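You operate a simulated robot arm through the tools that you are given. There is no shell and no other tool. Be economical: measure what you need, move in short steps, check, and stop when the job is done.

You are at the controls of a simulated two-armed robot. One attempt, no reset.

JOB
Take the teal hand towel from the dining table top and hang it over the red half of the clothes rail.

Only the result counts: the job must be done as asked and must still hold three seconds after the hand-in. Knocking over, shifting, dropping, spilling or breaking anything else fails it. Flat cloth is picked up by pressing the open fingertips on it (5 to 10 N) and closing them slowly along it; thin cloth reads only 2 to 8 mm in the jaws.

ROBOT AND FRAMES
Two 7-joint arms with two-finger parallel grippers on one trunk, on a base that drives. Base frame: it is fixed to the floor where the robot stands at the start and does not move with it; the origin is under the middle of the robot, x ahead of it, y to its left, z up. Readings come in m, rad, newtons and seconds.
The left shoulder is at the start at [0.07, 0.163, 1.045], the right one opposite. Payload 3.43 kg a hand.
Tool frame (each hand has its own): the origin (TCP) lies between the finger pads and is the grasp point; the fingertips stand 0.034 m ahead of it; z points along the fingers, y is the line along which they close. The gripper opens to 0.128 m. The fingers are 0.024 m wide and 0.012 m thick; the gripper's body (0.048 by 0.13 m) begins 0.096 m behind the TCP.
Orientation is that of the tool frame in the base frame, as [roll, pitch, yaw] about the fixed x, y, z axes, in that order (R = Rz(yaw) Ry(pitch) Rx(roll)). With the fingers straight down and closing along the base's y, the tool's x points along the base's -x, its y along +y and its z along -z.

CONTROLS
- The arms move only by the tool nudge_tool. It takes "left_deltas", "right_deltas" or both (then of equal length, played together; a hand with none holds still); each is a list of rows, each a list of 3 entries, a list of its own where there are three numbers: the turn, a rotation vector about the tool's x, y, z in units of 45 degrees (1.0 is 45 degrees), then the shift along the tool's x, y, z in units of 150 mm (1.0 is 150 mm), then the opening in per cent of the stroke, from 0 (shut) to 100 (fully open). In form: [[[rx, ry, rz], [x, y, z], claw], ...]. A call has 1 to 20 rows; each row is the pose to reach, as a shift and turn from the pose commanded when the call began, along the tool's axes at that moment. A call with a number of a shift or a turn outside -1 to 1 is refused whole. Rows are played at 5 a second. More than 0.05 m and 0.15 rad between two rows, or a gripper value outside its range, and nothing of the call is played. A pose out of reach is approached as far as the arm can. The call stops where the force on the tool passes 40 N (or 10 N more than at its start, if that is more) or the arm is blocked; 0.2 s more then pass. The fingers move at their own pace (about 0.153 m/s each) and stop on an object; they squeeze with about 37 N. The grip force told is the motor's: it shows also when the fingers shut on nothing. Time passes only in rows, and 0.2 s behind the last, so rows that repeat a pose let the fingers close. The reply holds the time, the measured pose of the TCP, the force on the tool along the base axes, the opening and the grip force, in the units named above and with some noise.
- Cameras (640 x 400 px; columns grow to the right, rows downward): "scene" is now at [0.1343, 0.0037, 1.2627]; the picture's right is [0.04, -1.00, 0.00], its down [-0.66, -0.03, -0.75] and it looks along [0.75, 0.03, -0.66] (base axes); focal length 282 px, centre (320, 200). "left" rides on the left gripper at [0.076, 0.011, -0.16] in its tool frame; the picture's right is [-0.15, 0.99, 0.00], its down [-0.88, -0.13, -0.46] and it looks along [-0.45, -0.07, 0.89] (tool axes); focal length 234 px, centre (320, 200). "right" rides on the right gripper at [0.076, -0.011, -0.16] in its tool frame; the picture's right is [0.15, 0.99, 0.00], its down [-0.88, 0.13, -0.46] and it looks along [-0.45, 0.07, 0.89] (tool axes); focal length 234 px, centre (320, 200).
- camera(camera): a new picture of that camera. The clock stands still meanwhile.
- move_column(by): slides the trunk up (or, below 0, down) by that many m; the arms and the scene camera ride with it, the base frame stays. It gives what a move gives, with no picture.
- base_move(legs): drives the robot by 1 to 6 legs, each [ahead, left, turn to the left] in m, m and rad, along the robot's own axes; the way and the turn of a leg run together, so that a leg with both is an arc; at most 1.5 m and 3.142 rad a leg. The arms and the cameras ride along, it lands a little off, and it stops where it bumps. It gives what a move gives.
- pan_tilt(pan, tilt): turns the head with the scene camera to pan (to the left, within 1.501 rad either way) and tilt (down, from -0.506 to 1.204), counted from straight ahead of the robot. It gives what a move gives.
- measure_at(camera, pixels): for up to 12 pixels [column, row] of the newest picture of that camera ("zoom" is the newest enlarged one), the place [x, y, z] in the base frame of the surface seen there, good to about 0.002 m. The clock stands still meanwhile.
- inspect(camera, box): a new picture of the part [left, top, right, bottom] of that camera's present view, enlarged. The clock stands still meanwhile.
- job_done(): hands the job in; it is judged then, once.

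Go step by step. Measure first, check grasps and placings, and put right what went wrong. The budget is 80 turns and 62 pictures, counting those below and the enlarged ones. Unless the task says otherwise, let go and move clear before handing in, and close with one line.

The tools are called after "Request:" by a JSON object that holds its "op" and its "data". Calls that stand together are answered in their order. nudge_tool: Moves the arms, as the interface text tells. Its arguments: {"type":"object","properties":{"left_deltas":{"type":"array"},"right_deltas":{"type":"array"}},"required":[]} The other tools are called the same way: move_column (by) slides the trunk up or down; base_move (legs) drives the base; pan_tilt (pan, tilt) turns the head that bears the scene camera; camera (camera) takes a picture; measure_at (camera, pixels) gives the place of the surface under pixels of a picture; inspect (camera, box) takes an enlarged picture of a part of a camera's view; job_done () hands the job in.

At the start:

```text
t: 0.0
left_eef_pos: [0.5942, 0.251, 0.884]
left_tcp_rot: [-3.141, 0.0, -3.141]
left_force: [-1.1, 0.0, 0.2]
left_finger_gap: 0.1281
left_gripper_force: 0.2
right_eef_pos: [0.5949, -0.2186, 0.9923]
right_tcp_rot: [3.141, 0.0, 3.141]
right_force: [0.2, 0.0, -0.2]
right_finger_gap: 0.1281
right_gripper_force: 0.1
trunk travel left (down, up): [-0.525, 0.415]
robot x, y, heading: [0.0039, -0.0038, -0.006]
head pan, tilt: [0.045, 0.726]
```

scene: 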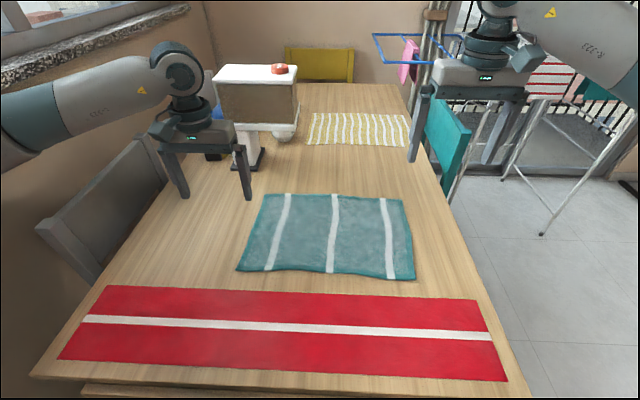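
right: 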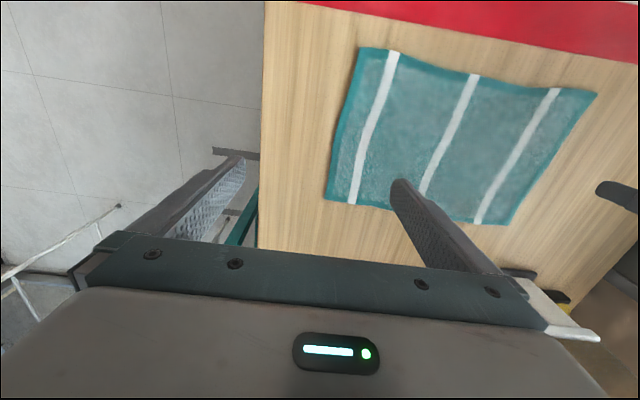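
left: 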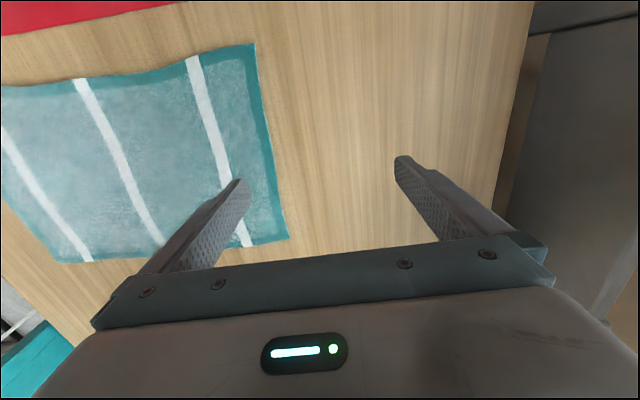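

The teal towel lies around (330,235) in the scene picture. The clothes rail seems to be at the upper right (570,80). I'll measure the towel corners and turn the head to see the rail.

Request:
{"op": "measure_at", "data": {"camera": "scene", "pixels": [[264, 195], [404, 200], [413, 279], [237, 269], [330, 235], [380, 235], [285, 230], [420, 62], [380, 35], [550, 75], [545, 230], [465, 150]]}}

Request:
{"op": "pan_tilt", "data": {"pan": -0.6, "tilt": 0.4}}

Request:
{"op": "camera", "data": {"camera": "scene"}}

```text
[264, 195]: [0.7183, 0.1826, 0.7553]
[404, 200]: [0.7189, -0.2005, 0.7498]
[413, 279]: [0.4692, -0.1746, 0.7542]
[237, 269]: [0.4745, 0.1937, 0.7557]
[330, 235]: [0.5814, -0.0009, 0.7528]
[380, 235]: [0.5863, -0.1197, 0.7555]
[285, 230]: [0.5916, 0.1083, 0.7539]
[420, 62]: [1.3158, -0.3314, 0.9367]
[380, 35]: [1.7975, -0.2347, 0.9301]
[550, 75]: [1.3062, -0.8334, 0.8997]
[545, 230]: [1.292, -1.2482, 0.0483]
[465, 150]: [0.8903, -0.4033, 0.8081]
```

```text
t: 1.0
left_eef_pos: [0.5936, 0.2504, 0.8844]
left_tcp_rot: [-3.141, 0.0, -3.141]
left_force: [-0.3, -0.2, 0.1]
left_finger_gap: 0.128
left_gripper_force: 0.1
right_eef_pos: [0.5944, -0.2196, 0.9924]
right_tcp_rot: [3.141, 0.001, -3.142]
right_force: [-0.4, -0.5, -0.2]
right_finger_gap: 0.1282
right_gripper_force: 0.0
trunk travel left (down, up): [-0.525, 0.415]
robot x, y, heading: [-0.0024, 0.0011, 0.0]
head pan, tilt: [-0.6, 0.4]
```

```text
58 pictures are left
```

scene: 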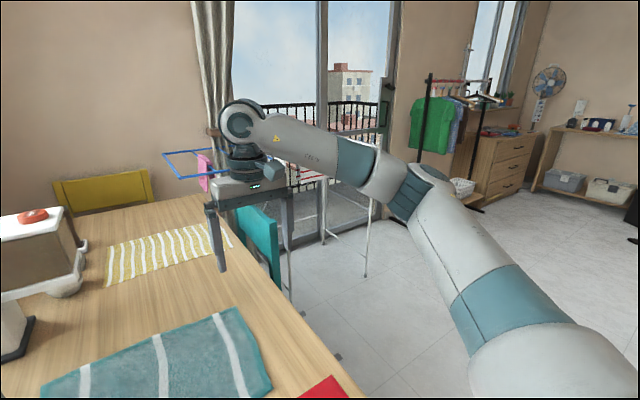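

The right arm hides most of the rail, seen around (160-380, 150-270). I'll zoom in on that region.

Request:
{"op": "inspect", "data": {"camera": "scene", "box": [150, 120, 400, 290]}}

Request:
{"op": "measure_at", "data": {"camera": "scene", "pixels": [[163, 154], [190, 150], [222, 175], [300, 175], [323, 243], [365, 277], [367, 215], [275, 260], [250, 330], [50, 330], [335, 395]]}}

```text
2.35 times, centred on (275, 205) of scene
```

zoom: 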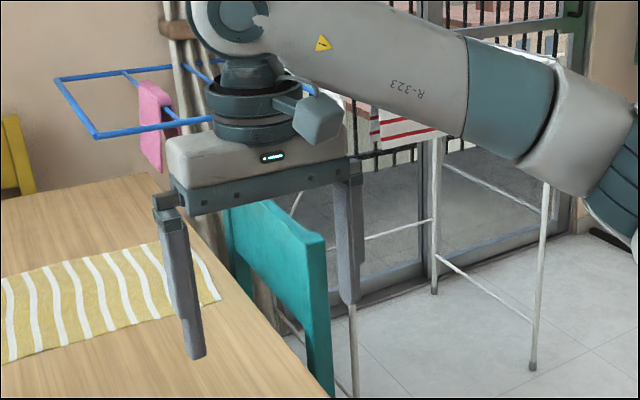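

```text
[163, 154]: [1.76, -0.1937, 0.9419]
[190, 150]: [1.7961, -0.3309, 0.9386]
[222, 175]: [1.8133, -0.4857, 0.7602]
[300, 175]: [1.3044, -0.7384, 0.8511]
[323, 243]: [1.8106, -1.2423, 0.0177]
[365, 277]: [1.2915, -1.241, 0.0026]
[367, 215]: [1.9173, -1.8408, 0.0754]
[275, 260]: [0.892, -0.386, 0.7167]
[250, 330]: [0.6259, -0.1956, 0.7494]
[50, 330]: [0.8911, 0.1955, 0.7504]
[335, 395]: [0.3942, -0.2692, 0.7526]
```

The table top is at z≈0.75. The rack stands at x 1.3–1.8, with its far legs at y≈-1.24, and the arm hides its top. I'll back off and strafe right to get a clear look at the red half before grasping.

Request:
{"op": "base_move", "data": {"legs": [[-0.35, 0, 0], [0, -0.85, 0]]}}

Request:
{"op": "pan_tilt", "data": {"pan": 0.0, "tilt": 0.3}}

Request:
{"op": "camera", "data": {"camera": "scene"}}

```text
t: 3.1
left_eef_pos: [0.3035, 0.2417, 0.8865]
left_tcp_rot: [3.141, 0.001, 3.132]
left_force: [0.1, -0.7, 0.2]
left_finger_gap: 0.1279
left_gripper_force: 0.1
right_eef_pos: [0.3002, -0.2284, 0.9942]
right_tcp_rot: [3.139, 0.001, 3.13]
right_force: [1.2, 0.0, -0.7]
right_finger_gap: 0.1279
right_gripper_force: 0.0
trunk travel left (down, up): [-0.525, 0.415]
robot x, y, heading: [-0.2903, 0.0003, -0.009]
head pan, tilt: [-0.6, 0.4]
stopped in leg 1: the robot was blocked; the commanded pose is now the measured one
```

```text
t: 4.1
left_eef_pos: [0.3048, 0.2439, 0.8861]
left_tcp_rot: [-3.14, 0.003, 3.133]
left_force: [0.8, -0.1, 0.3]
left_finger_gap: 0.1281
left_gripper_force: 0.0
right_eef_pos: [0.3005, -0.2261, 0.9941]
right_tcp_rot: [3.139, 0.004, 3.133]
right_force: [0.0, -0.4, 0.5]
right_finger_gap: 0.1282
right_gripper_force: 0.1
trunk travel left (down, up): [-0.525, 0.415]
robot x, y, heading: [-0.2956, 0.0002, -0.009]
head pan, tilt: [0.0, 0.3]
```

```text
56 pictures are left
```

scene: 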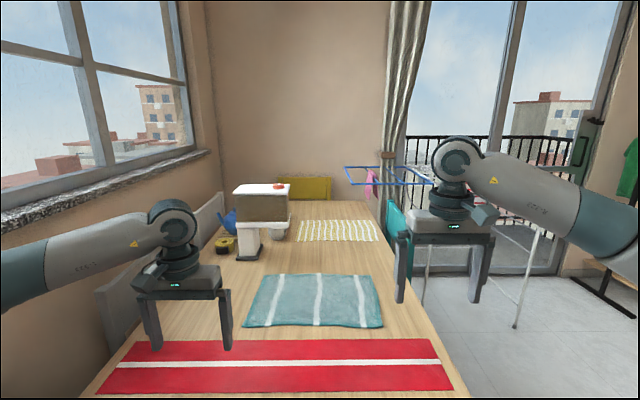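

The robot was blocked behind after 0.29 m. I'll ease forward a little and strafe right.

Request:
{"op": "base_move", "data": {"legs": [[0.05, 0, 0.009], [0, -0.8, 0]]}}

Request:
{"op": "pan_tilt", "data": {"pan": 0.0, "tilt": 0.4}}

Request:
{"op": "camera", "data": {"camera": "scene"}}

```text
t: 9.0
left_eef_pos: [0.3526, -0.5657, 0.8855]
left_tcp_rot: [3.141, 0.001, -3.135]
left_force: [0.0, 0.1, 0.5]
left_finger_gap: 0.1282
left_gripper_force: 0.2
right_eef_pos: [0.3548, -1.0352, 0.9943]
right_tcp_rot: [3.14, 0.004, -3.135]
right_force: [-0.8, 0.2, -0.4]
right_finger_gap: 0.1281
right_gripper_force: 0.1
trunk travel left (down, up): [-0.525, 0.415]
robot x, y, heading: [-0.2391, -0.8166, 0.006]
head pan, tilt: [0.0, 0.3]
```

```text
t: 9.7
left_eef_pos: [0.3521, -0.5654, 0.8856]
left_tcp_rot: [-3.14, 0.001, -3.134]
left_force: [-0.5, 0.6, 0.1]
left_finger_gap: 0.1282
left_gripper_force: 0.0
right_eef_pos: [0.3558, -1.0336, 0.9939]
right_tcp_rot: [3.14, 0.003, -3.136]
right_force: [-0.7, 0.1, 0.4]
right_finger_gap: 0.1278
right_gripper_force: 0.1
trunk travel left (down, up): [-0.525, 0.415]
robot x, y, heading: [-0.2437, -0.8185, 0.012]
head pan, tilt: [0.0, 0.4]
```

```text
55 pictures are left
```

scene: 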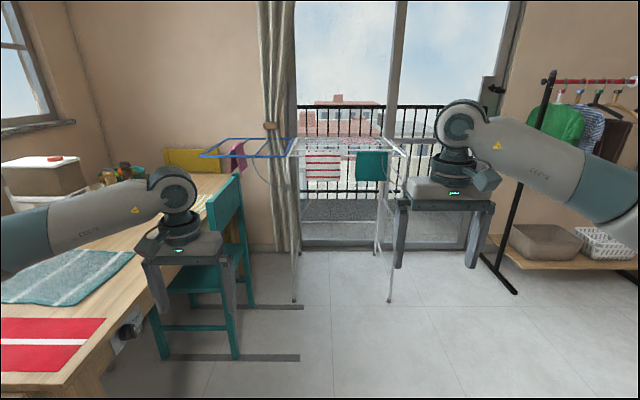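

There are two candidates: the drying rack at (330,160) and a garment rail on the right at (590,80) with a red bar. I'll inspect both.

Request:
{"op": "inspect", "data": {"camera": "scene", "box": [190, 120, 430, 300]}}

Request:
{"op": "pan_tilt", "data": {"pan": -0.8, "tilt": 0.3}}

Request:
{"op": "camera", "data": {"camera": "scene"}}

```text
2.22 times, centred on (310, 210) of scene
```

zoom: 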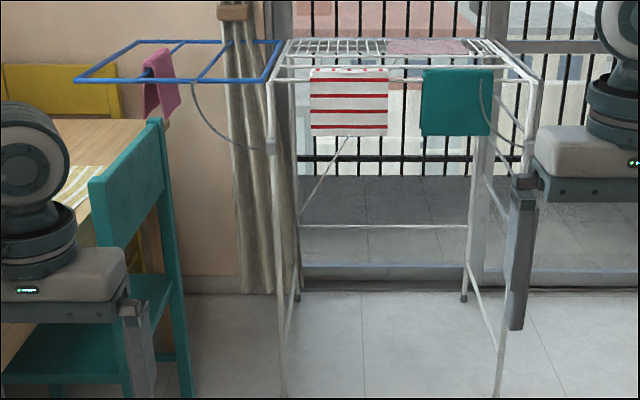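

```text
t: 10.8
left_eef_pos: [0.3527, -0.5661, 0.8855]
left_tcp_rot: [3.141, 0.003, -3.134]
left_force: [0.5, -0.2, 1.0]
left_finger_gap: 0.1281
left_gripper_force: 0.1
right_eef_pos: [0.3554, -1.0347, 0.9937]
right_tcp_rot: [3.14, 0.004, -3.135]
right_force: [-1.2, -0.3, -0.6]
right_finger_gap: 0.1278
right_gripper_force: 0.0
trunk travel left (down, up): [-0.525, 0.415]
robot x, y, heading: [-0.2393, -0.8189, 0.008]
head pan, tilt: [-0.799, 0.3]
```

```text
53 pictures are left
```

scene: 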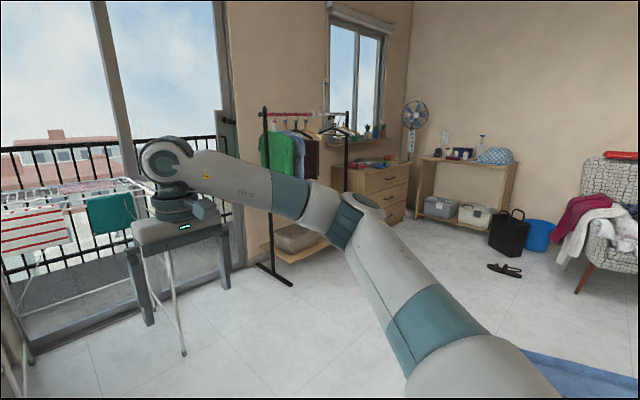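

The drying rack has blue and white parts only. The garment rail on the right, at (265-350,110), has a red left part, so it's the target. I'll zoom in and measure it.

Request:
{"op": "inspect", "data": {"camera": "scene", "box": [240, 90, 380, 190]}}

Request:
{"op": "measure_at", "data": {"camera": "scene", "pixels": [[275, 114], [290, 114], [300, 114], [310, 115], [350, 113], [264, 112], [262, 266], [290, 283], [285, 145], [340, 155], [345, 112], [325, 112]]}}

```text
4.00 times, centred on (310, 140) of scene
```

zoom: 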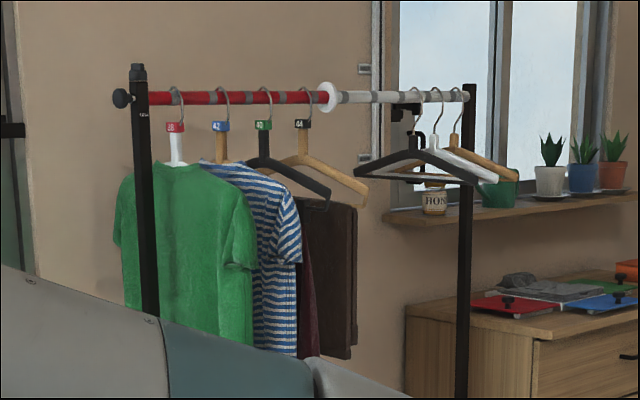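

```text
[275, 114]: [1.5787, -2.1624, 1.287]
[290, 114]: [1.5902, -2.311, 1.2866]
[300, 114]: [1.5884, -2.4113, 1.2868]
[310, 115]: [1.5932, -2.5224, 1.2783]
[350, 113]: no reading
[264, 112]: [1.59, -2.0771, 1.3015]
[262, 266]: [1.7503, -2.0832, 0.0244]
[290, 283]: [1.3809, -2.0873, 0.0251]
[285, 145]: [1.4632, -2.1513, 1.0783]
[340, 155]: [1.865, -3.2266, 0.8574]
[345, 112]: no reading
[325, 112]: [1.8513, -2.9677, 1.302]
```

The garment rail runs along y at x≈1.59, z≈1.287. The red part spans y≈-2.08 to -2.59 and has four hangers on it. I'll drive closer for a good look at the gaps before picking a grasp.

Request:
{"op": "base_move", "data": {"legs": [[0, -1.0, 0], [0.6, 0, 0]]}}

Request:
{"op": "pan_tilt", "data": {"pan": -0.35, "tilt": 0.1}}

Request:
{"op": "camera", "data": {"camera": "scene"}}

```text
t: 12.3
left_eef_pos: [0.3537, -0.639, 0.8868]
left_tcp_rot: [-3.139, 0.005, -3.137]
left_force: [-0.3, -0.2, -0.2]
left_finger_gap: 0.128
left_gripper_force: 0.1
right_eef_pos: [0.3554, -1.1082, 0.9935]
right_tcp_rot: [3.14, 0.001, -3.136]
right_force: [-0.5, -0.8, 0.4]
right_finger_gap: 0.1282
right_gripper_force: 0.1
trunk travel left (down, up): [-0.525, 0.415]
robot x, y, heading: [-0.2399, -0.8912, 0.0]
head pan, tilt: [-0.799, 0.3]
stopped in leg 1: the robot was blocked; the commanded pose is now the measured one
```

```text
t: 13.2
left_eef_pos: [0.3536, -0.6375, 0.8855]
left_tcp_rot: [-3.14, 0.001, -3.135]
left_force: [0.5, 0.7, -0.1]
left_finger_gap: 0.1277
left_gripper_force: 0.2
right_eef_pos: [0.3568, -1.1077, 0.9936]
right_tcp_rot: [3.139, 0.0, -3.136]
right_force: [0.1, -0.3, -0.5]
right_finger_gap: 0.1281
right_gripper_force: 0.0
trunk travel left (down, up): [-0.525, 0.415]
robot x, y, heading: [-0.2375, -0.8881, 0.003]
head pan, tilt: [-0.351, 0.099]
```

```text
51 pictures are left
```

scene: 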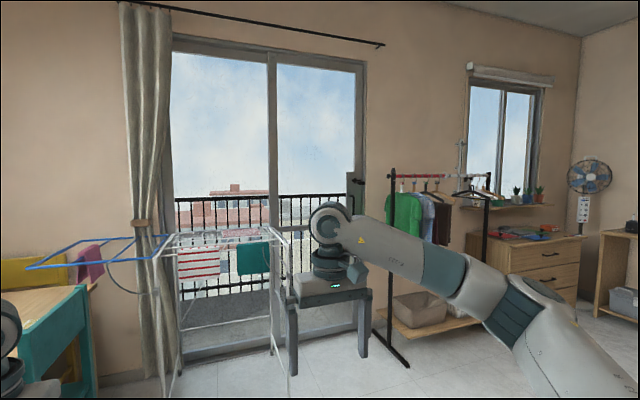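

Something on the right blocks the base. I'll look down to the right.

Request:
{"op": "pan_tilt", "data": {"pan": -1.3, "tilt": 0.9}}

Request:
{"op": "camera", "data": {"camera": "scene"}}

Request:
{"op": "measure_at", "data": {"camera": "scene", "pixels": [[100, 50], [320, 30], [450, 50], [600, 50], [320, 380], [200, 300], [500, 300]]}}

```text
t: 14.4
left_eef_pos: [0.3527, -0.6387, 0.8856]
left_tcp_rot: [-3.14, 0.003, -3.136]
left_force: [0.0, 0.4, 0.1]
left_finger_gap: 0.128
left_gripper_force: 0.1
right_eef_pos: [0.3565, -1.1074, 0.9937]
right_tcp_rot: [3.139, 0.002, -3.139]
right_force: [0.6, -0.3, 0.1]
right_finger_gap: 0.1277
right_gripper_force: 0.0
trunk travel left (down, up): [-0.525, 0.415]
robot x, y, heading: [-0.2378, -0.8926, 0.007]
head pan, tilt: [-1.3, 0.901]
```

```text
50 pictures are left
```

scene: 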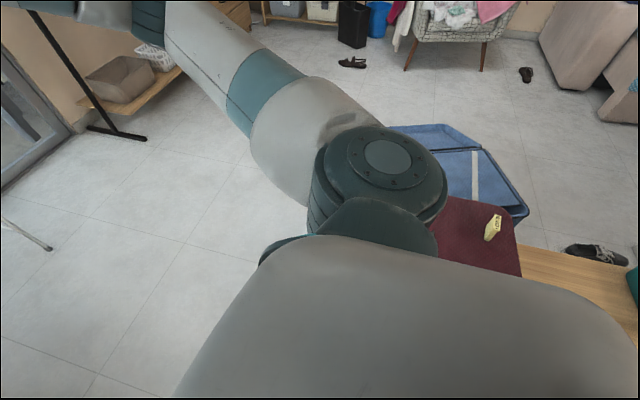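

```text
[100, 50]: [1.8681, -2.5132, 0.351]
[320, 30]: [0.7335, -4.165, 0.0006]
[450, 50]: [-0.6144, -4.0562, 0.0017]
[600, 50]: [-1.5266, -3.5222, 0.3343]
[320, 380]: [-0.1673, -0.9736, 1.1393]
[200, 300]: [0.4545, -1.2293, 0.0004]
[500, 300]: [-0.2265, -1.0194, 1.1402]
```

A low table stands to my right, with a maroon mat at (480,230) and a blue case at (470,160). I'll measure its edges.

Request:
{"op": "measure_at", "data": {"camera": "scene", "pixels": [[446, 200], [512, 205], [520, 270], [450, 250], [492, 228], [390, 130], [440, 128], [525, 212], [440, 170], [580, 300]]}}

Request:
{"op": "base_move", "data": {"legs": [[0.4, 0.03, 0]]}}

Request:
{"op": "camera", "data": {"camera": "scene"}}

```text
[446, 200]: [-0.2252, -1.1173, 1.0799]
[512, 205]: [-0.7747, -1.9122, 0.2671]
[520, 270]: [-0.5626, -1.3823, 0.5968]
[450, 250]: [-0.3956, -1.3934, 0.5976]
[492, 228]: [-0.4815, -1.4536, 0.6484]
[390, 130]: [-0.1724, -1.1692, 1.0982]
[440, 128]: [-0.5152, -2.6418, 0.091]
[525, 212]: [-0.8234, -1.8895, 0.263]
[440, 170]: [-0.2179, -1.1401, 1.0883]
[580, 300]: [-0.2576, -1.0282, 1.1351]
```

```text
t: 17.0
left_eef_pos: [0.7645, -0.6085, 0.8859]
left_tcp_rot: [-3.14, 0.003, -3.14]
left_force: [-0.6, 0.1, 0.7]
left_finger_gap: 0.1281
left_gripper_force: 0.0
right_eef_pos: [0.7655, -1.08, 0.9937]
right_tcp_rot: [3.14, 0.001, -3.14]
right_force: [0.7, -0.4, -0.4]
right_finger_gap: 0.128
right_gripper_force: 0.0
trunk travel left (down, up): [-0.525, 0.415]
robot x, y, heading: [0.1682, -0.859, 0.004]
head pan, tilt: [-1.3, 0.901]
```

```text
49 pictures are left
```

scene: 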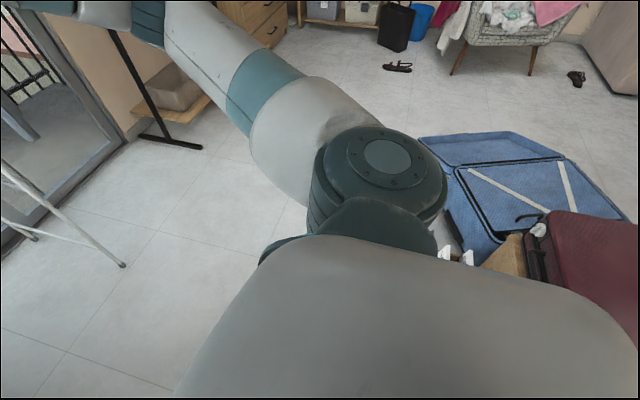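

Request:
{"op": "measure_at", "data": {"camera": "scene", "pixels": [[420, 137], [560, 155], [445, 215], [455, 250], [500, 245], [630, 215], [470, 258], [530, 265], [455, 200]]}}

Request:
{"op": "base_move", "data": {"legs": [[0.3, 0, 0]]}}

Request:
{"op": "pan_tilt", "data": {"pan": -1.5, "tilt": 0.75}}

Request:
{"op": "camera", "data": {"camera": "scene"}}

```text
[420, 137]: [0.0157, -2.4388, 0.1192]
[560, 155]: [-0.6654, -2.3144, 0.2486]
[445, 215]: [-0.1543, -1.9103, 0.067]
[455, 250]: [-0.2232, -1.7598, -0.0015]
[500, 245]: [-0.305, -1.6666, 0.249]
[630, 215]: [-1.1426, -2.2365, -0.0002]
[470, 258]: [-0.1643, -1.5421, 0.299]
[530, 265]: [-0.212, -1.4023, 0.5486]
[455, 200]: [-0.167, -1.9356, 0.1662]
```

```text
t: 19.1
left_eef_pos: [1.0763, -0.6041, 0.8862]
left_tcp_rot: [-3.138, 0.0, -3.133]
left_force: [0.4, 0.0, 0.5]
left_finger_gap: 0.128
left_gripper_force: 0.1
right_eef_pos: [1.0817, -1.0736, 0.9936]
right_tcp_rot: [3.141, 0.003, -3.134]
right_force: [-0.1, -0.8, -0.5]
right_finger_gap: 0.1279
right_gripper_force: 0.0
trunk travel left (down, up): [-0.525, 0.415]
robot x, y, heading: [0.4805, -0.8598, 0.006]
head pan, tilt: [-1.3, 0.901]
```

```text
t: 19.8
left_eef_pos: [1.0762, -0.6026, 0.8858]
left_tcp_rot: [-3.14, 0.002, -3.132]
left_force: [0.4, -0.5, -0.7]
left_finger_gap: 0.1283
left_gripper_force: 0.0
right_eef_pos: [1.0804, -1.0734, 0.9935]
right_tcp_rot: [3.14, 0.004, -3.135]
right_force: [-0.3, 0.2, -0.7]
right_finger_gap: 0.128
right_gripper_force: 0.1
trunk travel left (down, up): [-0.525, 0.415]
robot x, y, heading: [0.4848, -0.8608, 0.004]
head pan, tilt: [-1.499, 0.75]
```

```text
48 pictures are left
```

scene: 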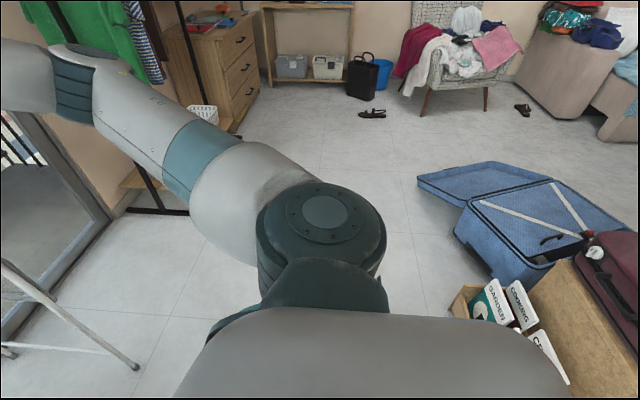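

The floor at x≈0.5 is clear to the right. I'll strafe to the rail and look at it.

Request:
{"op": "base_move", "data": {"legs": [[0, -1.0, 0]]}}

Request:
{"op": "pan_tilt", "data": {"pan": -0.3, "tilt": 0.1}}

Request:
{"op": "camera", "data": {"camera": "scene"}}

```text
t: 24.9
left_eef_pos: [1.0825, -1.5752, 0.8862]
left_tcp_rot: [-3.14, 0.003, -3.135]
left_force: [-0.3, -0.6, -1.2]
left_finger_gap: 0.1277
left_gripper_force: 0.1
right_eef_pos: [1.0885, -2.0459, 0.9936]
right_tcp_rot: [3.141, 0.001, -3.134]
right_force: [-0.1, -1.3, 0.4]
right_finger_gap: 0.1282
right_gripper_force: 0.1
trunk travel left (down, up): [-0.525, 0.415]
robot x, y, heading: [0.4941, -1.8307, 0.013]
head pan, tilt: [-1.499, 0.75]
```

```text
t: 26.3
left_eef_pos: [1.0838, -1.5765, 0.8852]
left_tcp_rot: [-3.141, 0.004, -3.133]
left_force: [0.4, 0.4, 0.3]
left_finger_gap: 0.1279
left_gripper_force: 0.1
right_eef_pos: [1.0885, -2.045, 0.994]
right_tcp_rot: [3.139, 0.001, -3.134]
right_force: [-0.3, 0.3, 0.2]
right_finger_gap: 0.1281
right_gripper_force: 0.0
trunk travel left (down, up): [-0.525, 0.415]
robot x, y, heading: [0.4882, -1.8295, 0.011]
head pan, tilt: [-0.3, 0.099]
```

```text
47 pictures are left
```

scene: 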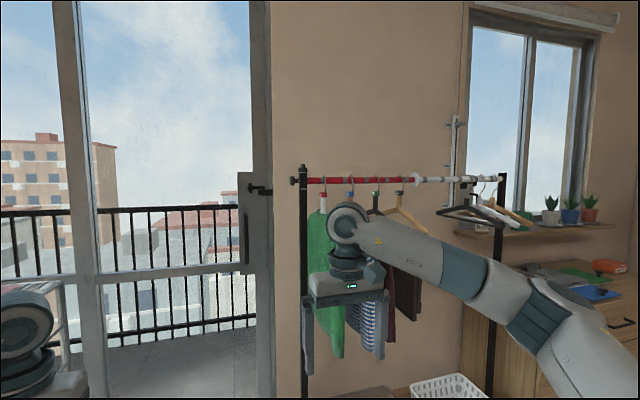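

Request:
{"op": "inspect", "data": {"camera": "scene", "box": [280, 150, 520, 290]}}

```text
2.67 times, centred on (400, 220) of scene
```

zoom: 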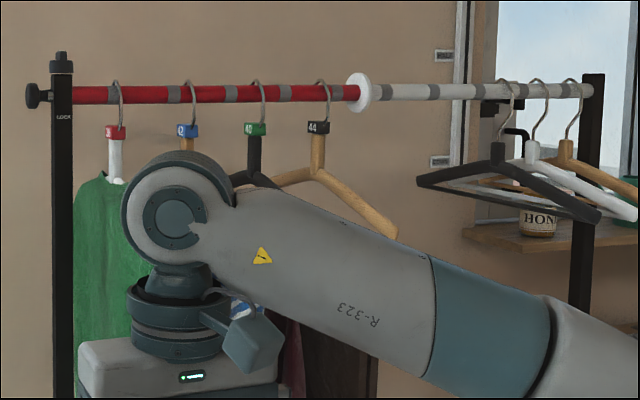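

Request:
{"op": "measure_at", "data": {"camera": "zoom", "pixels": [[80, 96], [117, 95], [150, 96], [190, 95], [225, 95], [262, 95], [325, 90], [345, 92], [360, 92], [115, 145], [318, 150], [290, 177]]}}

Request:
{"op": "measure_at", "data": {"camera": "zoom", "pixels": [[590, 90], [508, 90], [330, 175], [255, 170], [85, 190], [62, 60], [38, 95], [390, 230], [20, 250], [115, 180], [240, 180], [440, 180]]}}

```text
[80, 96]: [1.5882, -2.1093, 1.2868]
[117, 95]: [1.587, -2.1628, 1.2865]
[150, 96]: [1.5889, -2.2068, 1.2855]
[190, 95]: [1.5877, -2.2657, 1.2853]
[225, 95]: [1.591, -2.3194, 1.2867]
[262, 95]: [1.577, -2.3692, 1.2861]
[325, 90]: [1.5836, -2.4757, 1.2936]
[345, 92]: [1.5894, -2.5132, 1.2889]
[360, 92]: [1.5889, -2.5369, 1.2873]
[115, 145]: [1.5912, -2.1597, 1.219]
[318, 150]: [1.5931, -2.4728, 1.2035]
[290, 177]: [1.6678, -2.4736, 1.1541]
```

```text
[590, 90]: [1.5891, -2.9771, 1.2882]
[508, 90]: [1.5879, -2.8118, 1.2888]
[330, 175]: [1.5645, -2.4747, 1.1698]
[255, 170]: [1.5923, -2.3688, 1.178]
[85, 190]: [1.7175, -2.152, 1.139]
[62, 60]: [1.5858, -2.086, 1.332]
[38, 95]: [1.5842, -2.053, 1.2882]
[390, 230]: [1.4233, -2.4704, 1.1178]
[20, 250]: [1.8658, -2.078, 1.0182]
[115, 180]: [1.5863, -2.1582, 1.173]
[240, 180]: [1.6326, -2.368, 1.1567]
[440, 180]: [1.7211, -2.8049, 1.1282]
```

The rail runs at z 1.287, x 1.588. Hooks sit at y -2.16, -2.265, -2.37 and -2.475, so there's a gap at -2.317, in the middle of the red half. My plan is to pinch a ridge about 0.1 m from one short edge of the towel with the right hand, then lay it over the rail through that gap. I'll drive back to the table the same way.

Request:
{"op": "base_move", "data": {"legs": [[0, 0.97, -0.011], [-0.72, 0, 0], [0, 0.86, 0], [0.24, 0, 0]]}}

Request:
{"op": "pan_tilt", "data": {"pan": 0.0, "tilt": 0.726}}

Request:
{"op": "camera", "data": {"camera": "scene"}}

```text
t: 40.5
left_eef_pos: [0.6248, 0.2565, 0.8853]
left_tcp_rot: [-3.14, 0.001, 3.116]
left_force: [-0.7, -0.7, 0.1]
left_finger_gap: 0.128
left_gripper_force: 0.1
right_eef_pos: [0.6146, -0.2113, 0.9932]
right_tcp_rot: [3.14, 0.002, 3.115]
right_force: [0.6, -0.2, -1.0]
right_finger_gap: 0.128
right_gripper_force: 0.1
trunk travel left (down, up): [-0.525, 0.415]
robot x, y, heading: [0.0229, 0.0234, -0.031]
head pan, tilt: [-0.3, 0.099]
```

```text
t: 41.6
left_eef_pos: [0.625, 0.2578, 0.8861]
left_tcp_rot: [-3.14, 0.003, 3.115]
left_force: [0.0, 0.3, -0.3]
left_finger_gap: 0.1282
left_gripper_force: 0.0
right_eef_pos: [0.6135, -0.2118, 0.9941]
right_tcp_rot: [3.141, 0.001, 3.115]
right_force: [0.3, -0.3, 1.1]
right_finger_gap: 0.1282
right_gripper_force: 0.1
trunk travel left (down, up): [-0.525, 0.415]
robot x, y, heading: [0.0245, 0.0258, -0.026]
head pan, tilt: [0.0, 0.726]
```

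```text
45 pictures are left
```

scene: 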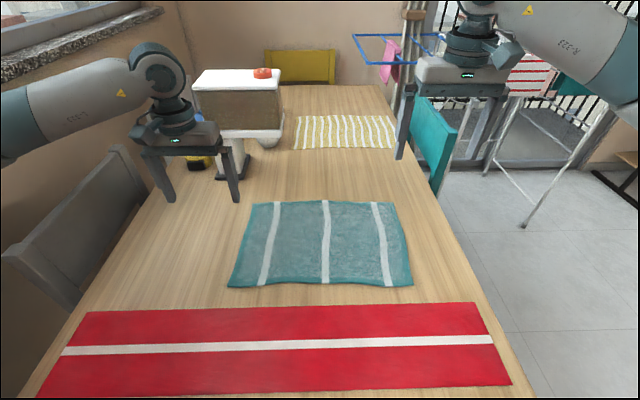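

The robot is back at the table. I'll move the right hand over the grip point (0.595,-0.09) with a half-open gripper.

Request:
{"op": "nudge_tool", "data": {"right_deltas": [[[0, 0, 0], [0.03, 0.2, 0.1], 50], [[0, 0, 0], [0.07, 0.4, 0.25], 50], [[0, 0, 0], [0.11, 0.6, 0.45], 50], [[0, 0, 0], [0.145, 0.81, 0.65], 50], [[0, 0, 0], [0.145, 0.81, 0.93], 50], [[0, 0, 0], [0.145, 0.81, 0.93], 50]]}}

Request:
{"op": "camera", "data": {"camera": "right"}}

```text
t: 43.0
left_eef_pos: [0.6262, 0.2585, 0.8858]
left_tcp_rot: [-3.141, 0.005, 3.115]
left_force: [0.0, 0.2, 1.1]
left_finger_gap: 0.1282
left_gripper_force: 0.1
right_eef_pos: [0.5933, -0.0877, 0.8527]
right_tcp_rot: [-3.142, 0.003, 3.115]
right_force: [-0.5, 0.5, -0.2]
right_finger_gap: 0.0642
right_gripper_force: 0.1
trunk travel left (down, up): [-0.525, 0.415]
robot x, y, heading: [0.0259, 0.0199, -0.032]
head pan, tilt: [0.0, 0.726]
```

```text
44 pictures are left
```

right: 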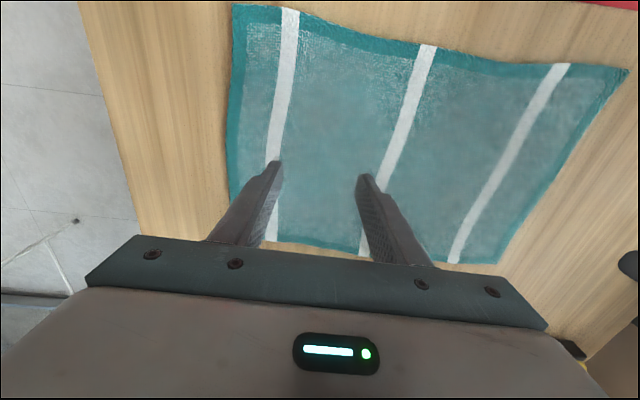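

Fingertips straddle the stripe near the right end, as planned. I'll lower to just above the cloth.

Request:
{"op": "nudge_tool", "data": {"right_deltas": [[[0, 0, 0], [0, 0, 0.25], 50], [[0, 0, 0], [0, 0, 0.36], 50], [[0, 0, 0], [0, 0, 0.4], 50], [[0, 0, 0], [0, 0, 0.42], 50], [[0, 0, 0], [0, 0, 0.42], 50]]}}

```text
t: 44.2
left_eef_pos: [0.6255, 0.2583, 0.8858]
left_tcp_rot: [-3.14, 0.005, 3.116]
left_force: [0.5, -0.4, -0.6]
left_finger_gap: 0.1281
left_gripper_force: 0.1
right_eef_pos: [0.5967, -0.0892, 0.7904]
right_tcp_rot: [3.141, 0.003, 3.116]
right_force: [0.3, -0.3, -0.2]
right_finger_gap: 0.064
right_gripper_force: 0.0
trunk travel left (down, up): [-0.525, 0.415]
robot x, y, heading: [0.0212, 0.0209, -0.025]
head pan, tilt: [0.0, 0.726]
```

Request:
{"op": "nudge_tool", "data": {"right_deltas": [[[0, 0, 0], [0, 0, 0.015], 50], [[0, 0, 0], [0, 0, 0.025], 50], [[0, 0, 0], [0, 0, 0.03], 50]]}}

```text
t: 45.0
left_eef_pos: [0.6251, 0.258, 0.8863]
left_tcp_rot: [-3.139, 0.005, 3.115]
left_force: [0.2, -0.1, -0.5]
left_finger_gap: 0.128
left_gripper_force: 0.1
right_eef_pos: [0.5952, -0.0898, 0.7884]
right_tcp_rot: [-3.142, 0.004, 3.116]
right_force: [-1.0, 1.0, 4.7]
right_finger_gap: 0.0637
right_gripper_force: 0.1
trunk travel left (down, up): [-0.525, 0.415]
robot x, y, heading: [0.0286, 0.0204, -0.033]
head pan, tilt: [0.0, 0.726]
```

Contact is at 4.7 N. I'll press about 1 mm further and close slowly.

Request:
{"op": "nudge_tool", "data": {"right_deltas": [[[0, 0, 0], [0, 0, 0.01], 50], [[0, 0, 0], [0, 0, 0.01], 46], [[0, 0, 0], [0, 0, 0.01], 42], [[0, 0, 0], [0, 0, 0.01], 38], [[0, 0, 0], [0, 0, 0.01], 34], [[0, 0, 0], [0, 0, 0.01], 30], [[0, 0, 0], [0, 0, 0.01], 26], [[0, 0, 0], [0, 0, 0.01], 22], [[0, 0, 0], [0, 0, 0.01], 18], [[0, 0, 0], [0, 0, 0.01], 14], [[0, 0, 0], [0, 0, 0.01], 10], [[0, 0, 0], [0, 0, 0.01], 6], [[0, 0, 0], [0, 0, 0.01], 3], [[0, 0, 0], [0, 0, 0.01], 0], [[0, 0, 0], [0, 0, 0.01], 0], [[0, 0, 0], [0, 0, 0.01], 0]]}}

Request:
{"op": "camera", "data": {"camera": "right"}}

```text
t: 48.4
left_eef_pos: [0.624, 0.258, 0.8873]
left_tcp_rot: [-3.141, 0.005, 3.116]
left_force: [0.3, -0.2, 0.1]
left_finger_gap: 0.128
left_gripper_force: 0.0
right_eef_pos: [0.5952, -0.0887, 0.7864]
right_tcp_rot: [3.138, 0.005, 3.116]
right_force: [0.0, 1.2, 21.0]
right_finger_gap: 0.0053
right_gripper_force: 37.0
trunk travel left (down, up): [-0.525, 0.415]
robot x, y, heading: [0.0213, 0.0226, -0.023]
head pan, tilt: [0.0, 0.726]
```

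```text
43 pictures are left
```

right: 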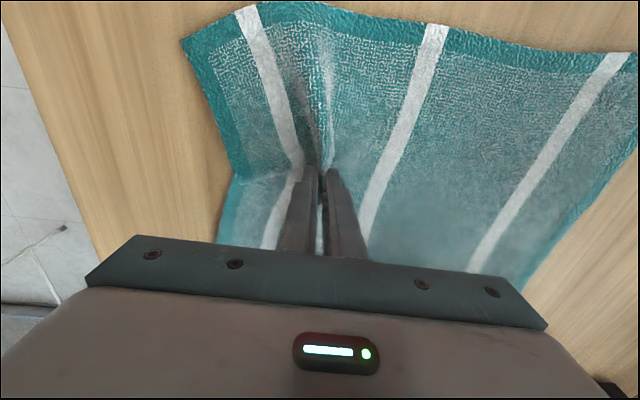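

The jaws read 5.3 mm with a ridge gathered between them, so it's gripped. I'll lift straight up.

Request:
{"op": "nudge_tool", "data": {"right_deltas": [[[0, 0, 0], [0, 0, -0.1], 0], [[0, 0, 0], [0, 0, -0.3], 0], [[0, 0, 0], [0, 0, -0.5], 0], [[0, 0, 0], [0, 0, -0.7], 0], [[0, 0, 0], [0, 0, -1.0], 0], [[0, 0, 0], [0, 0, -1.0], 0]]}}

Request:
{"op": "nudge_tool", "data": {"right_deltas": [[[0, 0, 0], [0, 0, -0.25], 0], [[0, 0, 0], [0, 0, -0.5], 0], [[0, 0, 0], [0, 0, -0.75], 0], [[0, 0, 0], [0, 0, -1.0], 0], [[0, 0, 0], [0, 0, -1.0], 0], [[0, 0, 0], [0, 0, -1.0], 0]]}}

Request:
{"op": "camera", "data": {"camera": "scene"}}

```text
t: 49.8
left_eef_pos: [0.6255, 0.2568, 0.8862]
left_tcp_rot: [-3.14, 0.002, 3.117]
left_force: [-0.5, -0.3, 0.2]
left_finger_gap: 0.1279
left_gripper_force: 0.0
right_eef_pos: [0.5921, -0.0904, 0.9353]
right_tcp_rot: [3.14, 0.003, 3.115]
right_force: [0.6, -0.7, -1.4]
right_finger_gap: 0.0046
right_gripper_force: 37.0
trunk travel left (down, up): [-0.525, 0.415]
robot x, y, heading: [0.025, 0.0217, -0.022]
head pan, tilt: [0.0, 0.726]
```

```text
t: 51.2
left_eef_pos: [0.6251, 0.2576, 0.8854]
left_tcp_rot: [-3.14, 0.004, 3.117]
left_force: [-0.3, 0.0, -0.8]
left_finger_gap: 0.1278
left_gripper_force: 0.1
right_eef_pos: [0.5932, -0.0878, 1.0866]
right_tcp_rot: [3.14, 0.002, 3.115]
right_force: [-1.0, 0.4, -1.0]
right_finger_gap: 0.0047
right_gripper_force: 37.3
trunk travel left (down, up): [-0.525, 0.415]
robot x, y, heading: [0.0237, 0.0233, -0.029]
head pan, tilt: [0.0, 0.726]
```

```text
42 pictures are left
```

scene: 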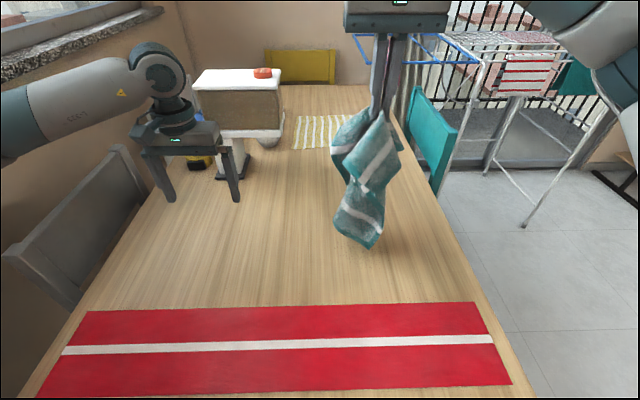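

The towel hangs as a narrow bunch, fully clear of the table. I'll raise the trunk, then turn the right tool 90° CCW so the long flap will face the front of the rail, shifting the hand outward a little.

Request:
{"op": "move_column", "data": {"by": 0.4}}

Request:
{"op": "nudge_tool", "data": {"right_deltas": [[[0, 0, -0.16], [0, -0.12, 0], 0], [[0, 0, -0.33], [0, -0.24, 0], 0], [[0, 0, -0.5], [0, -0.36, 0], 0], [[0, 0, -0.67], [0, -0.48, 0], 0], [[0, 0, -0.84], [0, -0.6, 0], 0], [[0, 0, -1.0], [0, -0.73, 0], 0], [[0, 0, -1.0], [0, -0.73, 0], 0]]}}

Request:
{"op": "nudge_tool", "data": {"right_deltas": [[[0, 0, -0.16], [0, 0, 0], 0], [[0, 0, -0.33], [0, 0, 0], 0], [[0, 0, -0.5], [0, 0, 0], 0], [[0, 0, -0.67], [0, 0, 0], 0], [[0, 0, -0.84], [0, 0, 0], 0], [[0, 0, -1.0], [0, 0, 0], 0], [[0, 0, -1.0], [0, 0, 0], 0]]}}

Request:
{"op": "camera", "data": {"camera": "scene"}}

```text
t: 55.0
left_eef_pos: [0.6254, 0.2574, 1.2857]
left_tcp_rot: [-3.141, 0.004, 3.115]
left_force: [0.2, -0.4, -0.5]
left_finger_gap: 0.1282
left_gripper_force: 0.1
right_eef_pos: [0.5954, -0.0877, 1.4853]
right_tcp_rot: [3.14, 0.002, 3.115]
right_force: [-0.2, 0.5, 0.0]
right_finger_gap: 0.0048
right_gripper_force: 37.5
trunk travel left (down, up): [-0.925, 0.015]
robot x, y, heading: [0.0246, 0.0216, -0.027]
head pan, tilt: [0.0, 0.726]
```

```text
t: 56.6
left_eef_pos: [0.6253, 0.2574, 1.2856]
left_tcp_rot: [-3.14, 0.001, 3.116]
left_force: [-0.1, 0.7, -0.1]
left_finger_gap: 0.1281
left_gripper_force: 0.0
right_eef_pos: [0.5932, -0.1986, 1.486]
right_tcp_rot: [-3.139, 0.001, -2.384]
right_force: [0.5, -0.2, 0.3]
right_finger_gap: 0.0047
right_gripper_force: 37.0
trunk travel left (down, up): [-0.925, 0.015]
robot x, y, heading: [0.0278, 0.0213, -0.026]
head pan, tilt: [0.0, 0.726]
```

```text
t: 58.2
left_eef_pos: [0.6257, 0.2578, 1.2858]
left_tcp_rot: [-3.14, 0.002, 3.116]
left_force: [0.5, -0.2, -0.4]
left_finger_gap: 0.1279
left_gripper_force: 0.0
right_eef_pos: [0.4577, -0.1207, 1.448]
right_tcp_rot: [-3.138, 0.001, -1.6]
right_force: [-0.4, 0.7, -0.6]
right_finger_gap: 0.0047
right_gripper_force: 37.0
right hand out of reach, approached as far as the arm can: row 2, 3, 4, 5, 6, 7
trunk travel left (down, up): [-0.925, 0.015]
robot x, y, heading: [0.0257, 0.0207, -0.023]
head pan, tilt: [0.0, 0.726]
```

```text
41 pictures are left
```

scene: 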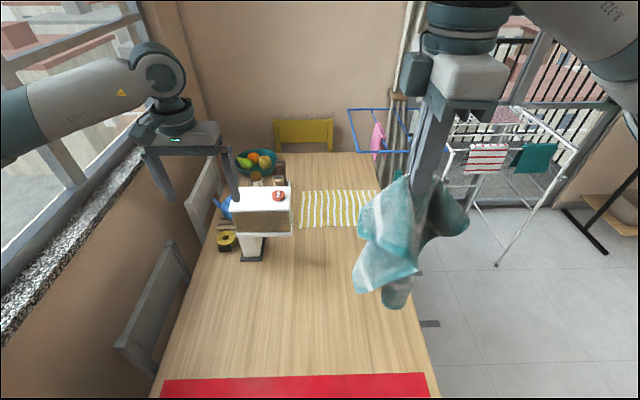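

At 90° the arm is at its limit and pulled back; 45° was reachable. I'll turn back 45°, as the hanging bunch works well enough at that angle.

Request:
{"op": "nudge_tool", "data": {"right_deltas": [[[0, 0, 0.16], [0, 0, 0], 0], [[0, 0, 0.33], [0, 0, 0], 0], [[0, 0, 0.5], [0, 0, 0], 0], [[0, 0, 0.67], [0, 0, 0], 0], [[0, 0, 0.84], [0, 0, 0], 0], [[0, 0, 1.0], [0, 0, 0], 0], [[0, 0, 1.0], [0, 0, 0], 0]]}}

```text
t: 59.8
left_eef_pos: [0.6259, 0.258, 1.2862]
left_tcp_rot: [-3.14, 0.002, 3.115]
left_force: [0.0, -0.1, -0.7]
left_finger_gap: 0.1282
left_gripper_force: 0.1
right_eef_pos: [0.4569, -0.1145, 1.452]
right_tcp_rot: [-3.141, 0.004, -2.385]
right_force: [1.1, -0.1, -0.2]
right_finger_gap: 0.0045
right_gripper_force: 37.0
trunk travel left (down, up): [-0.925, 0.015]
robot x, y, heading: [0.0183, 0.0205, -0.025]
head pan, tilt: [0.0, 0.726]
```

Request:
{"op": "nudge_tool", "data": {"right_deltas": [[[0, 0, 0], [-0.06, -0.25, 0], 0], [[0, 0, 0], [-0.13, -0.5, 0], 0], [[0, 0, 0], [-0.2, -0.75, 0], 0], [[0, 0, 0], [-0.26, -1.0, 0], 0], [[0, 0, 0], [-0.26, -1.0, 0], 0]]}}

Request:
{"op": "base_move", "data": {"legs": [[-0.25, 0, 0.025], [0, -0.85, 0], [0.8, 0, 0], [0, -1.15, 0]]}}

Request:
{"op": "pan_tilt", "data": {"pan": -0.25, "tilt": 0.4}}

Request:
{"op": "camera", "data": {"camera": "scene"}}

```text
t: 61.0
left_eef_pos: [0.6262, 0.2579, 1.2853]
left_tcp_rot: [-3.14, 0.004, 3.115]
left_force: [-0.6, -0.5, 0.5]
left_finger_gap: 0.1281
left_gripper_force: 0.1
right_eef_pos: [0.5873, -0.1976, 1.4535]
right_tcp_rot: [-3.14, 0.004, -2.383]
right_force: [0.5, -0.2, 0.2]
right_finger_gap: 0.0047
right_gripper_force: 36.8
trunk travel left (down, up): [-0.925, 0.015]
robot x, y, heading: [0.0235, 0.0216, -0.026]
head pan, tilt: [0.0, 0.726]
```

```text
t: 76.2
left_eef_pos: [1.1409, -1.7474, 1.2859]
left_tcp_rot: [-3.14, 0.004, 3.108]
left_force: [0.5, -0.5, 0.1]
left_finger_gap: 0.128
left_gripper_force: 0.0
right_eef_pos: [1.0985, -2.2017, 1.4539]
right_tcp_rot: [-3.141, -0.001, -2.391]
right_force: [-0.6, -0.9, -1.0]
right_finger_gap: 0.0046
right_gripper_force: 37.4
trunk travel left (down, up): [-0.925, 0.015]
robot x, y, heading: [0.5352, -1.981, -0.036]
head pan, tilt: [0.0, 0.726]
```

```text
t: 77.0
left_eef_pos: [1.1397, -1.7494, 1.2873]
left_tcp_rot: [-3.139, 0.003, 3.11]
left_force: [-0.2, 0.0, 0.1]
left_finger_gap: 0.1283
left_gripper_force: 0.1
right_eef_pos: [1.0986, -2.2036, 1.4552]
right_tcp_rot: [-3.14, 0.003, -2.391]
right_force: [-0.7, 0.5, -0.1]
right_finger_gap: 0.0049
right_gripper_force: 36.8
trunk travel left (down, up): [-0.925, 0.015]
robot x, y, heading: [0.5371, -1.9784, -0.038]
head pan, tilt: [-0.25, 0.4]
```

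```text
40 pictures are left
```

scene: 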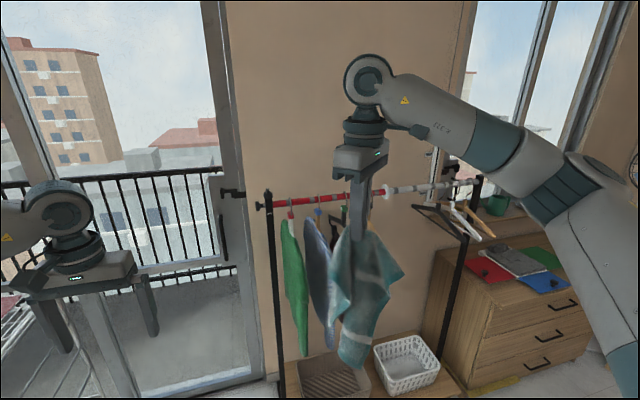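

Request:
{"op": "measure_at", "data": {"camera": "scene", "pixels": [[352, 365], [402, 275], [340, 245], [380, 225], [360, 300], [305, 355]]}}

Request:
{"op": "base_move", "data": {"legs": [[0, -0.13, 0.037]]}}

```text
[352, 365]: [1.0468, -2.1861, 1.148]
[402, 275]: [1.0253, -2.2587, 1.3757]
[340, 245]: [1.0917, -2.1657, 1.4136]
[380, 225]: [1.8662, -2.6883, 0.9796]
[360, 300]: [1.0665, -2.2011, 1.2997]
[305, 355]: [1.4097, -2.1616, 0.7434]
```

```text
t: 78.3
left_eef_pos: [1.1287, -1.8524, 1.2868]
left_tcp_rot: [-3.139, 0.004, -3.136]
left_force: [-0.4, -1.0, -0.8]
left_finger_gap: 0.1281
left_gripper_force: 0.0
right_eef_pos: [1.1045, -2.3085, 1.4551]
right_tcp_rot: [-3.138, 0.002, -2.351]
right_force: [-0.5, 0.4, -0.4]
right_finger_gap: 0.005
right_gripper_force: 37.6
trunk travel left (down, up): [-0.925, 0.015]
robot x, y, heading: [0.5322, -2.1097, 0.001]
head pan, tilt: [-0.25, 0.4]
```

The towel bottom hangs 0.31 m below the TCP. I'll raise the hand to 1.49 so the towel clears the hanger shoulders at z≈1.17, then drive forward.

Request:
{"op": "nudge_tool", "data": {"right_deltas": [[[0, 0, 0], [0, 0, -0.15], 0], [[0, 0, 0], [0, 0, -0.27], 0], [[0, 0, 0], [0, 0, -0.27], 0]]}}

Request:
{"op": "base_move", "data": {"legs": [[0.3, -0.005, 0]]}}

Request:
{"op": "camera", "data": {"camera": "scene"}}

Request:
{"op": "camera", "data": {"camera": "right"}}

```text
t: 79.1
left_eef_pos: [1.1301, -1.8569, 1.2863]
left_tcp_rot: [-3.141, 0.002, -3.137]
left_force: [-0.4, -0.2, -0.3]
left_finger_gap: 0.128
left_gripper_force: 0.1
right_eef_pos: [1.1059, -2.3126, 1.4943]
right_tcp_rot: [-3.14, 0.004, -2.35]
right_force: [-0.3, 0.1, -0.1]
right_finger_gap: 0.0049
right_gripper_force: 36.4
trunk travel left (down, up): [-0.925, 0.015]
robot x, y, heading: [0.5366, -2.1103, 0.005]
head pan, tilt: [-0.25, 0.4]
```

```text
t: 81.2
left_eef_pos: [1.4278, -1.8597, 1.288]
left_tcp_rot: [-3.141, 0.004, -3.138]
left_force: [0.2, -0.2, 0.1]
left_finger_gap: 0.1279
left_gripper_force: 0.1
right_eef_pos: [1.4009, -2.3152, 1.4964]
right_tcp_rot: [-3.137, 0.006, -2.357]
right_force: [-0.3, -0.2, -0.2]
right_finger_gap: 0.0048
right_gripper_force: 36.9
trunk travel left (down, up): [-0.925, 0.015]
robot x, y, heading: [0.831, -2.1137, 0.004]
head pan, tilt: [-0.25, 0.4]
```

```text
39 pictures are left
```

scene: 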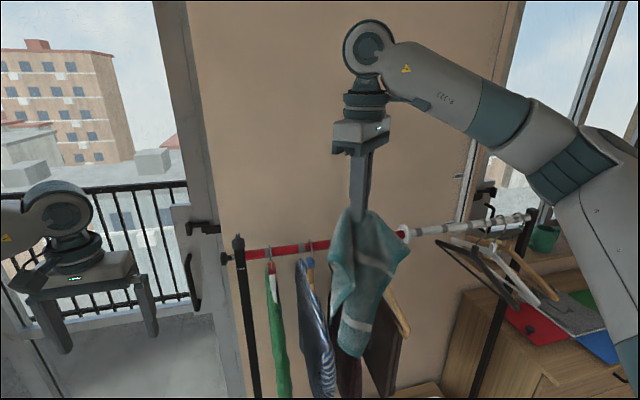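

```text
38 pictures are left
```

right: 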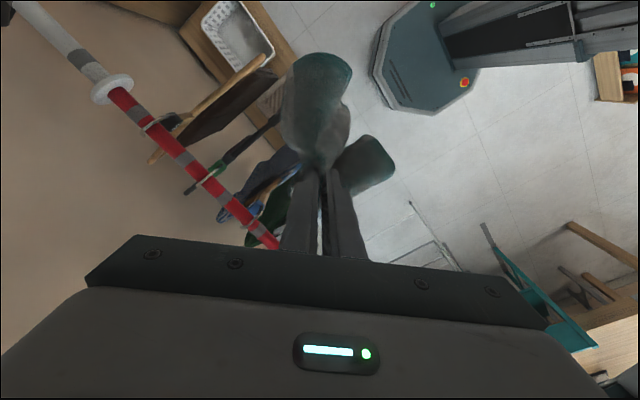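

The path is clear. I'll ease forward 0.11 m, then move the hand across the rail with the arm.

Request:
{"op": "base_move", "data": {"legs": [[0.11, 0, -0.004]]}}

Request:
{"op": "camera", "data": {"camera": "scene"}}

```text
t: 82.4
left_eef_pos: [1.5362, -1.8622, 1.2894]
left_tcp_rot: [-3.14, 0.007, -3.14]
left_force: [-0.9, -1.1, -0.4]
left_finger_gap: 0.1282
left_gripper_force: 0.0
right_eef_pos: [1.5078, -2.3185, 1.4978]
right_tcp_rot: [-3.137, 0.006, -2.357]
right_force: [0.1, 0.1, -0.9]
right_finger_gap: 0.0045
right_gripper_force: 36.9
trunk travel left (down, up): [-0.925, 0.015]
robot x, y, heading: [0.946, -2.1116, -0.002]
head pan, tilt: [-0.25, 0.4]
```

```text
37 pictures are left
```

scene: 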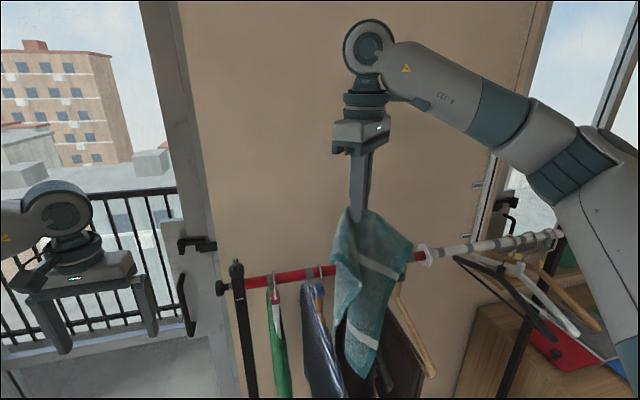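

Request:
{"op": "nudge_tool", "data": {"right_deltas": [[[0, 0, 0], [-0.1, -0.1, 0], 0], [[0, 0, 0], [-0.22, -0.22, 0], 0], [[0, 0, 0], [-0.35, -0.35, 0], 0], [[0, 0, 0], [-0.48, -0.48, 0], 0], [[0, 0, 0], [-0.6, -0.6, 0], 0], [[0, 0, 0], [-0.708, -0.706, 0], 0], [[0, 0, 0], [-0.708, -0.706, 0], 0], [[0, 0, 0], [-0.708, -0.706, 0], 0]]}}

Request:
{"op": "camera", "data": {"camera": "scene"}}

Request:
{"op": "camera", "data": {"camera": "left"}}

```text
t: 84.2
left_eef_pos: [1.5413, -1.8617, 1.2861]
left_tcp_rot: [-3.14, 0.004, 3.141]
left_force: [-0.2, 0.5, -0.6]
left_finger_gap: 0.1281
left_gripper_force: 0.1
right_eef_pos: [1.6037, -2.2979, 1.4809]
right_tcp_rot: [-3.136, 0.007, -2.36]
right_force: [-1.1, 1.2, -1.0]
right_finger_gap: 0.0048
right_gripper_force: 36.5
right hand out of reach, approached as far as the arm can: row 4, 5, 6, 7, 8
trunk travel left (down, up): [-0.925, 0.015]
robot x, y, heading: [0.9478, -2.1092, -0.004]
head pan, tilt: [-0.25, 0.4]
```

```text
36 pictures are left
```

scene: 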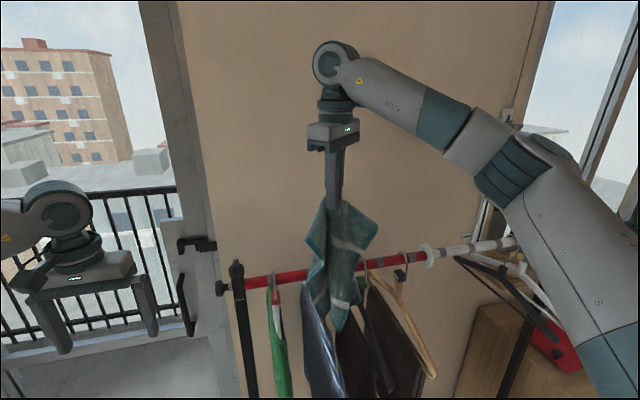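

```text
35 pictures are left
```

left: 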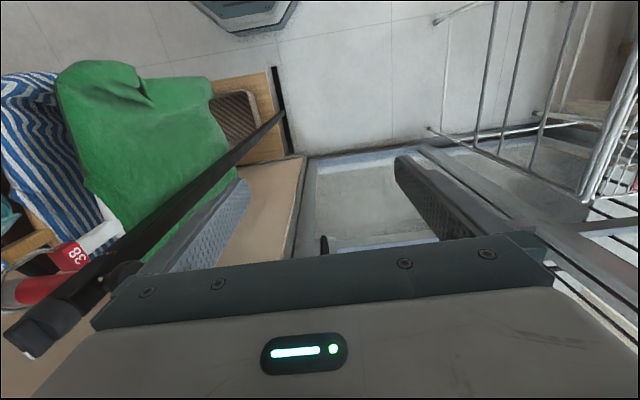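

The arm reached its limit at x≈1.60. I'll check the base's clearance to the rail foot in the left picture before easing the base forward.

Request:
{"op": "measure_at", "data": {"camera": "left", "pixels": [[240, 28], [285, 15], [277, 70], [195, 5], [235, 95]]}}

Request:
{"op": "measure_at", "data": {"camera": "scene", "pixels": [[325, 240], [345, 330], [372, 235], [322, 310], [340, 290], [310, 265]]}}

```text
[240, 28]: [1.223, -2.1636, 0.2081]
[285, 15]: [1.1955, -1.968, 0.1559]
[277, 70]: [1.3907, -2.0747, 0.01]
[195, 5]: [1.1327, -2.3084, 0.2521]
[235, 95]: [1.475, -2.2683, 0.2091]
```

```text
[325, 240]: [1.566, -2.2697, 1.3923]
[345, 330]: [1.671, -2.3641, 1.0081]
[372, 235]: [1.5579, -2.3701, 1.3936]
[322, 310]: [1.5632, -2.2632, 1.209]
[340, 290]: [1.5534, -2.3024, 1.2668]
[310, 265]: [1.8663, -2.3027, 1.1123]
```

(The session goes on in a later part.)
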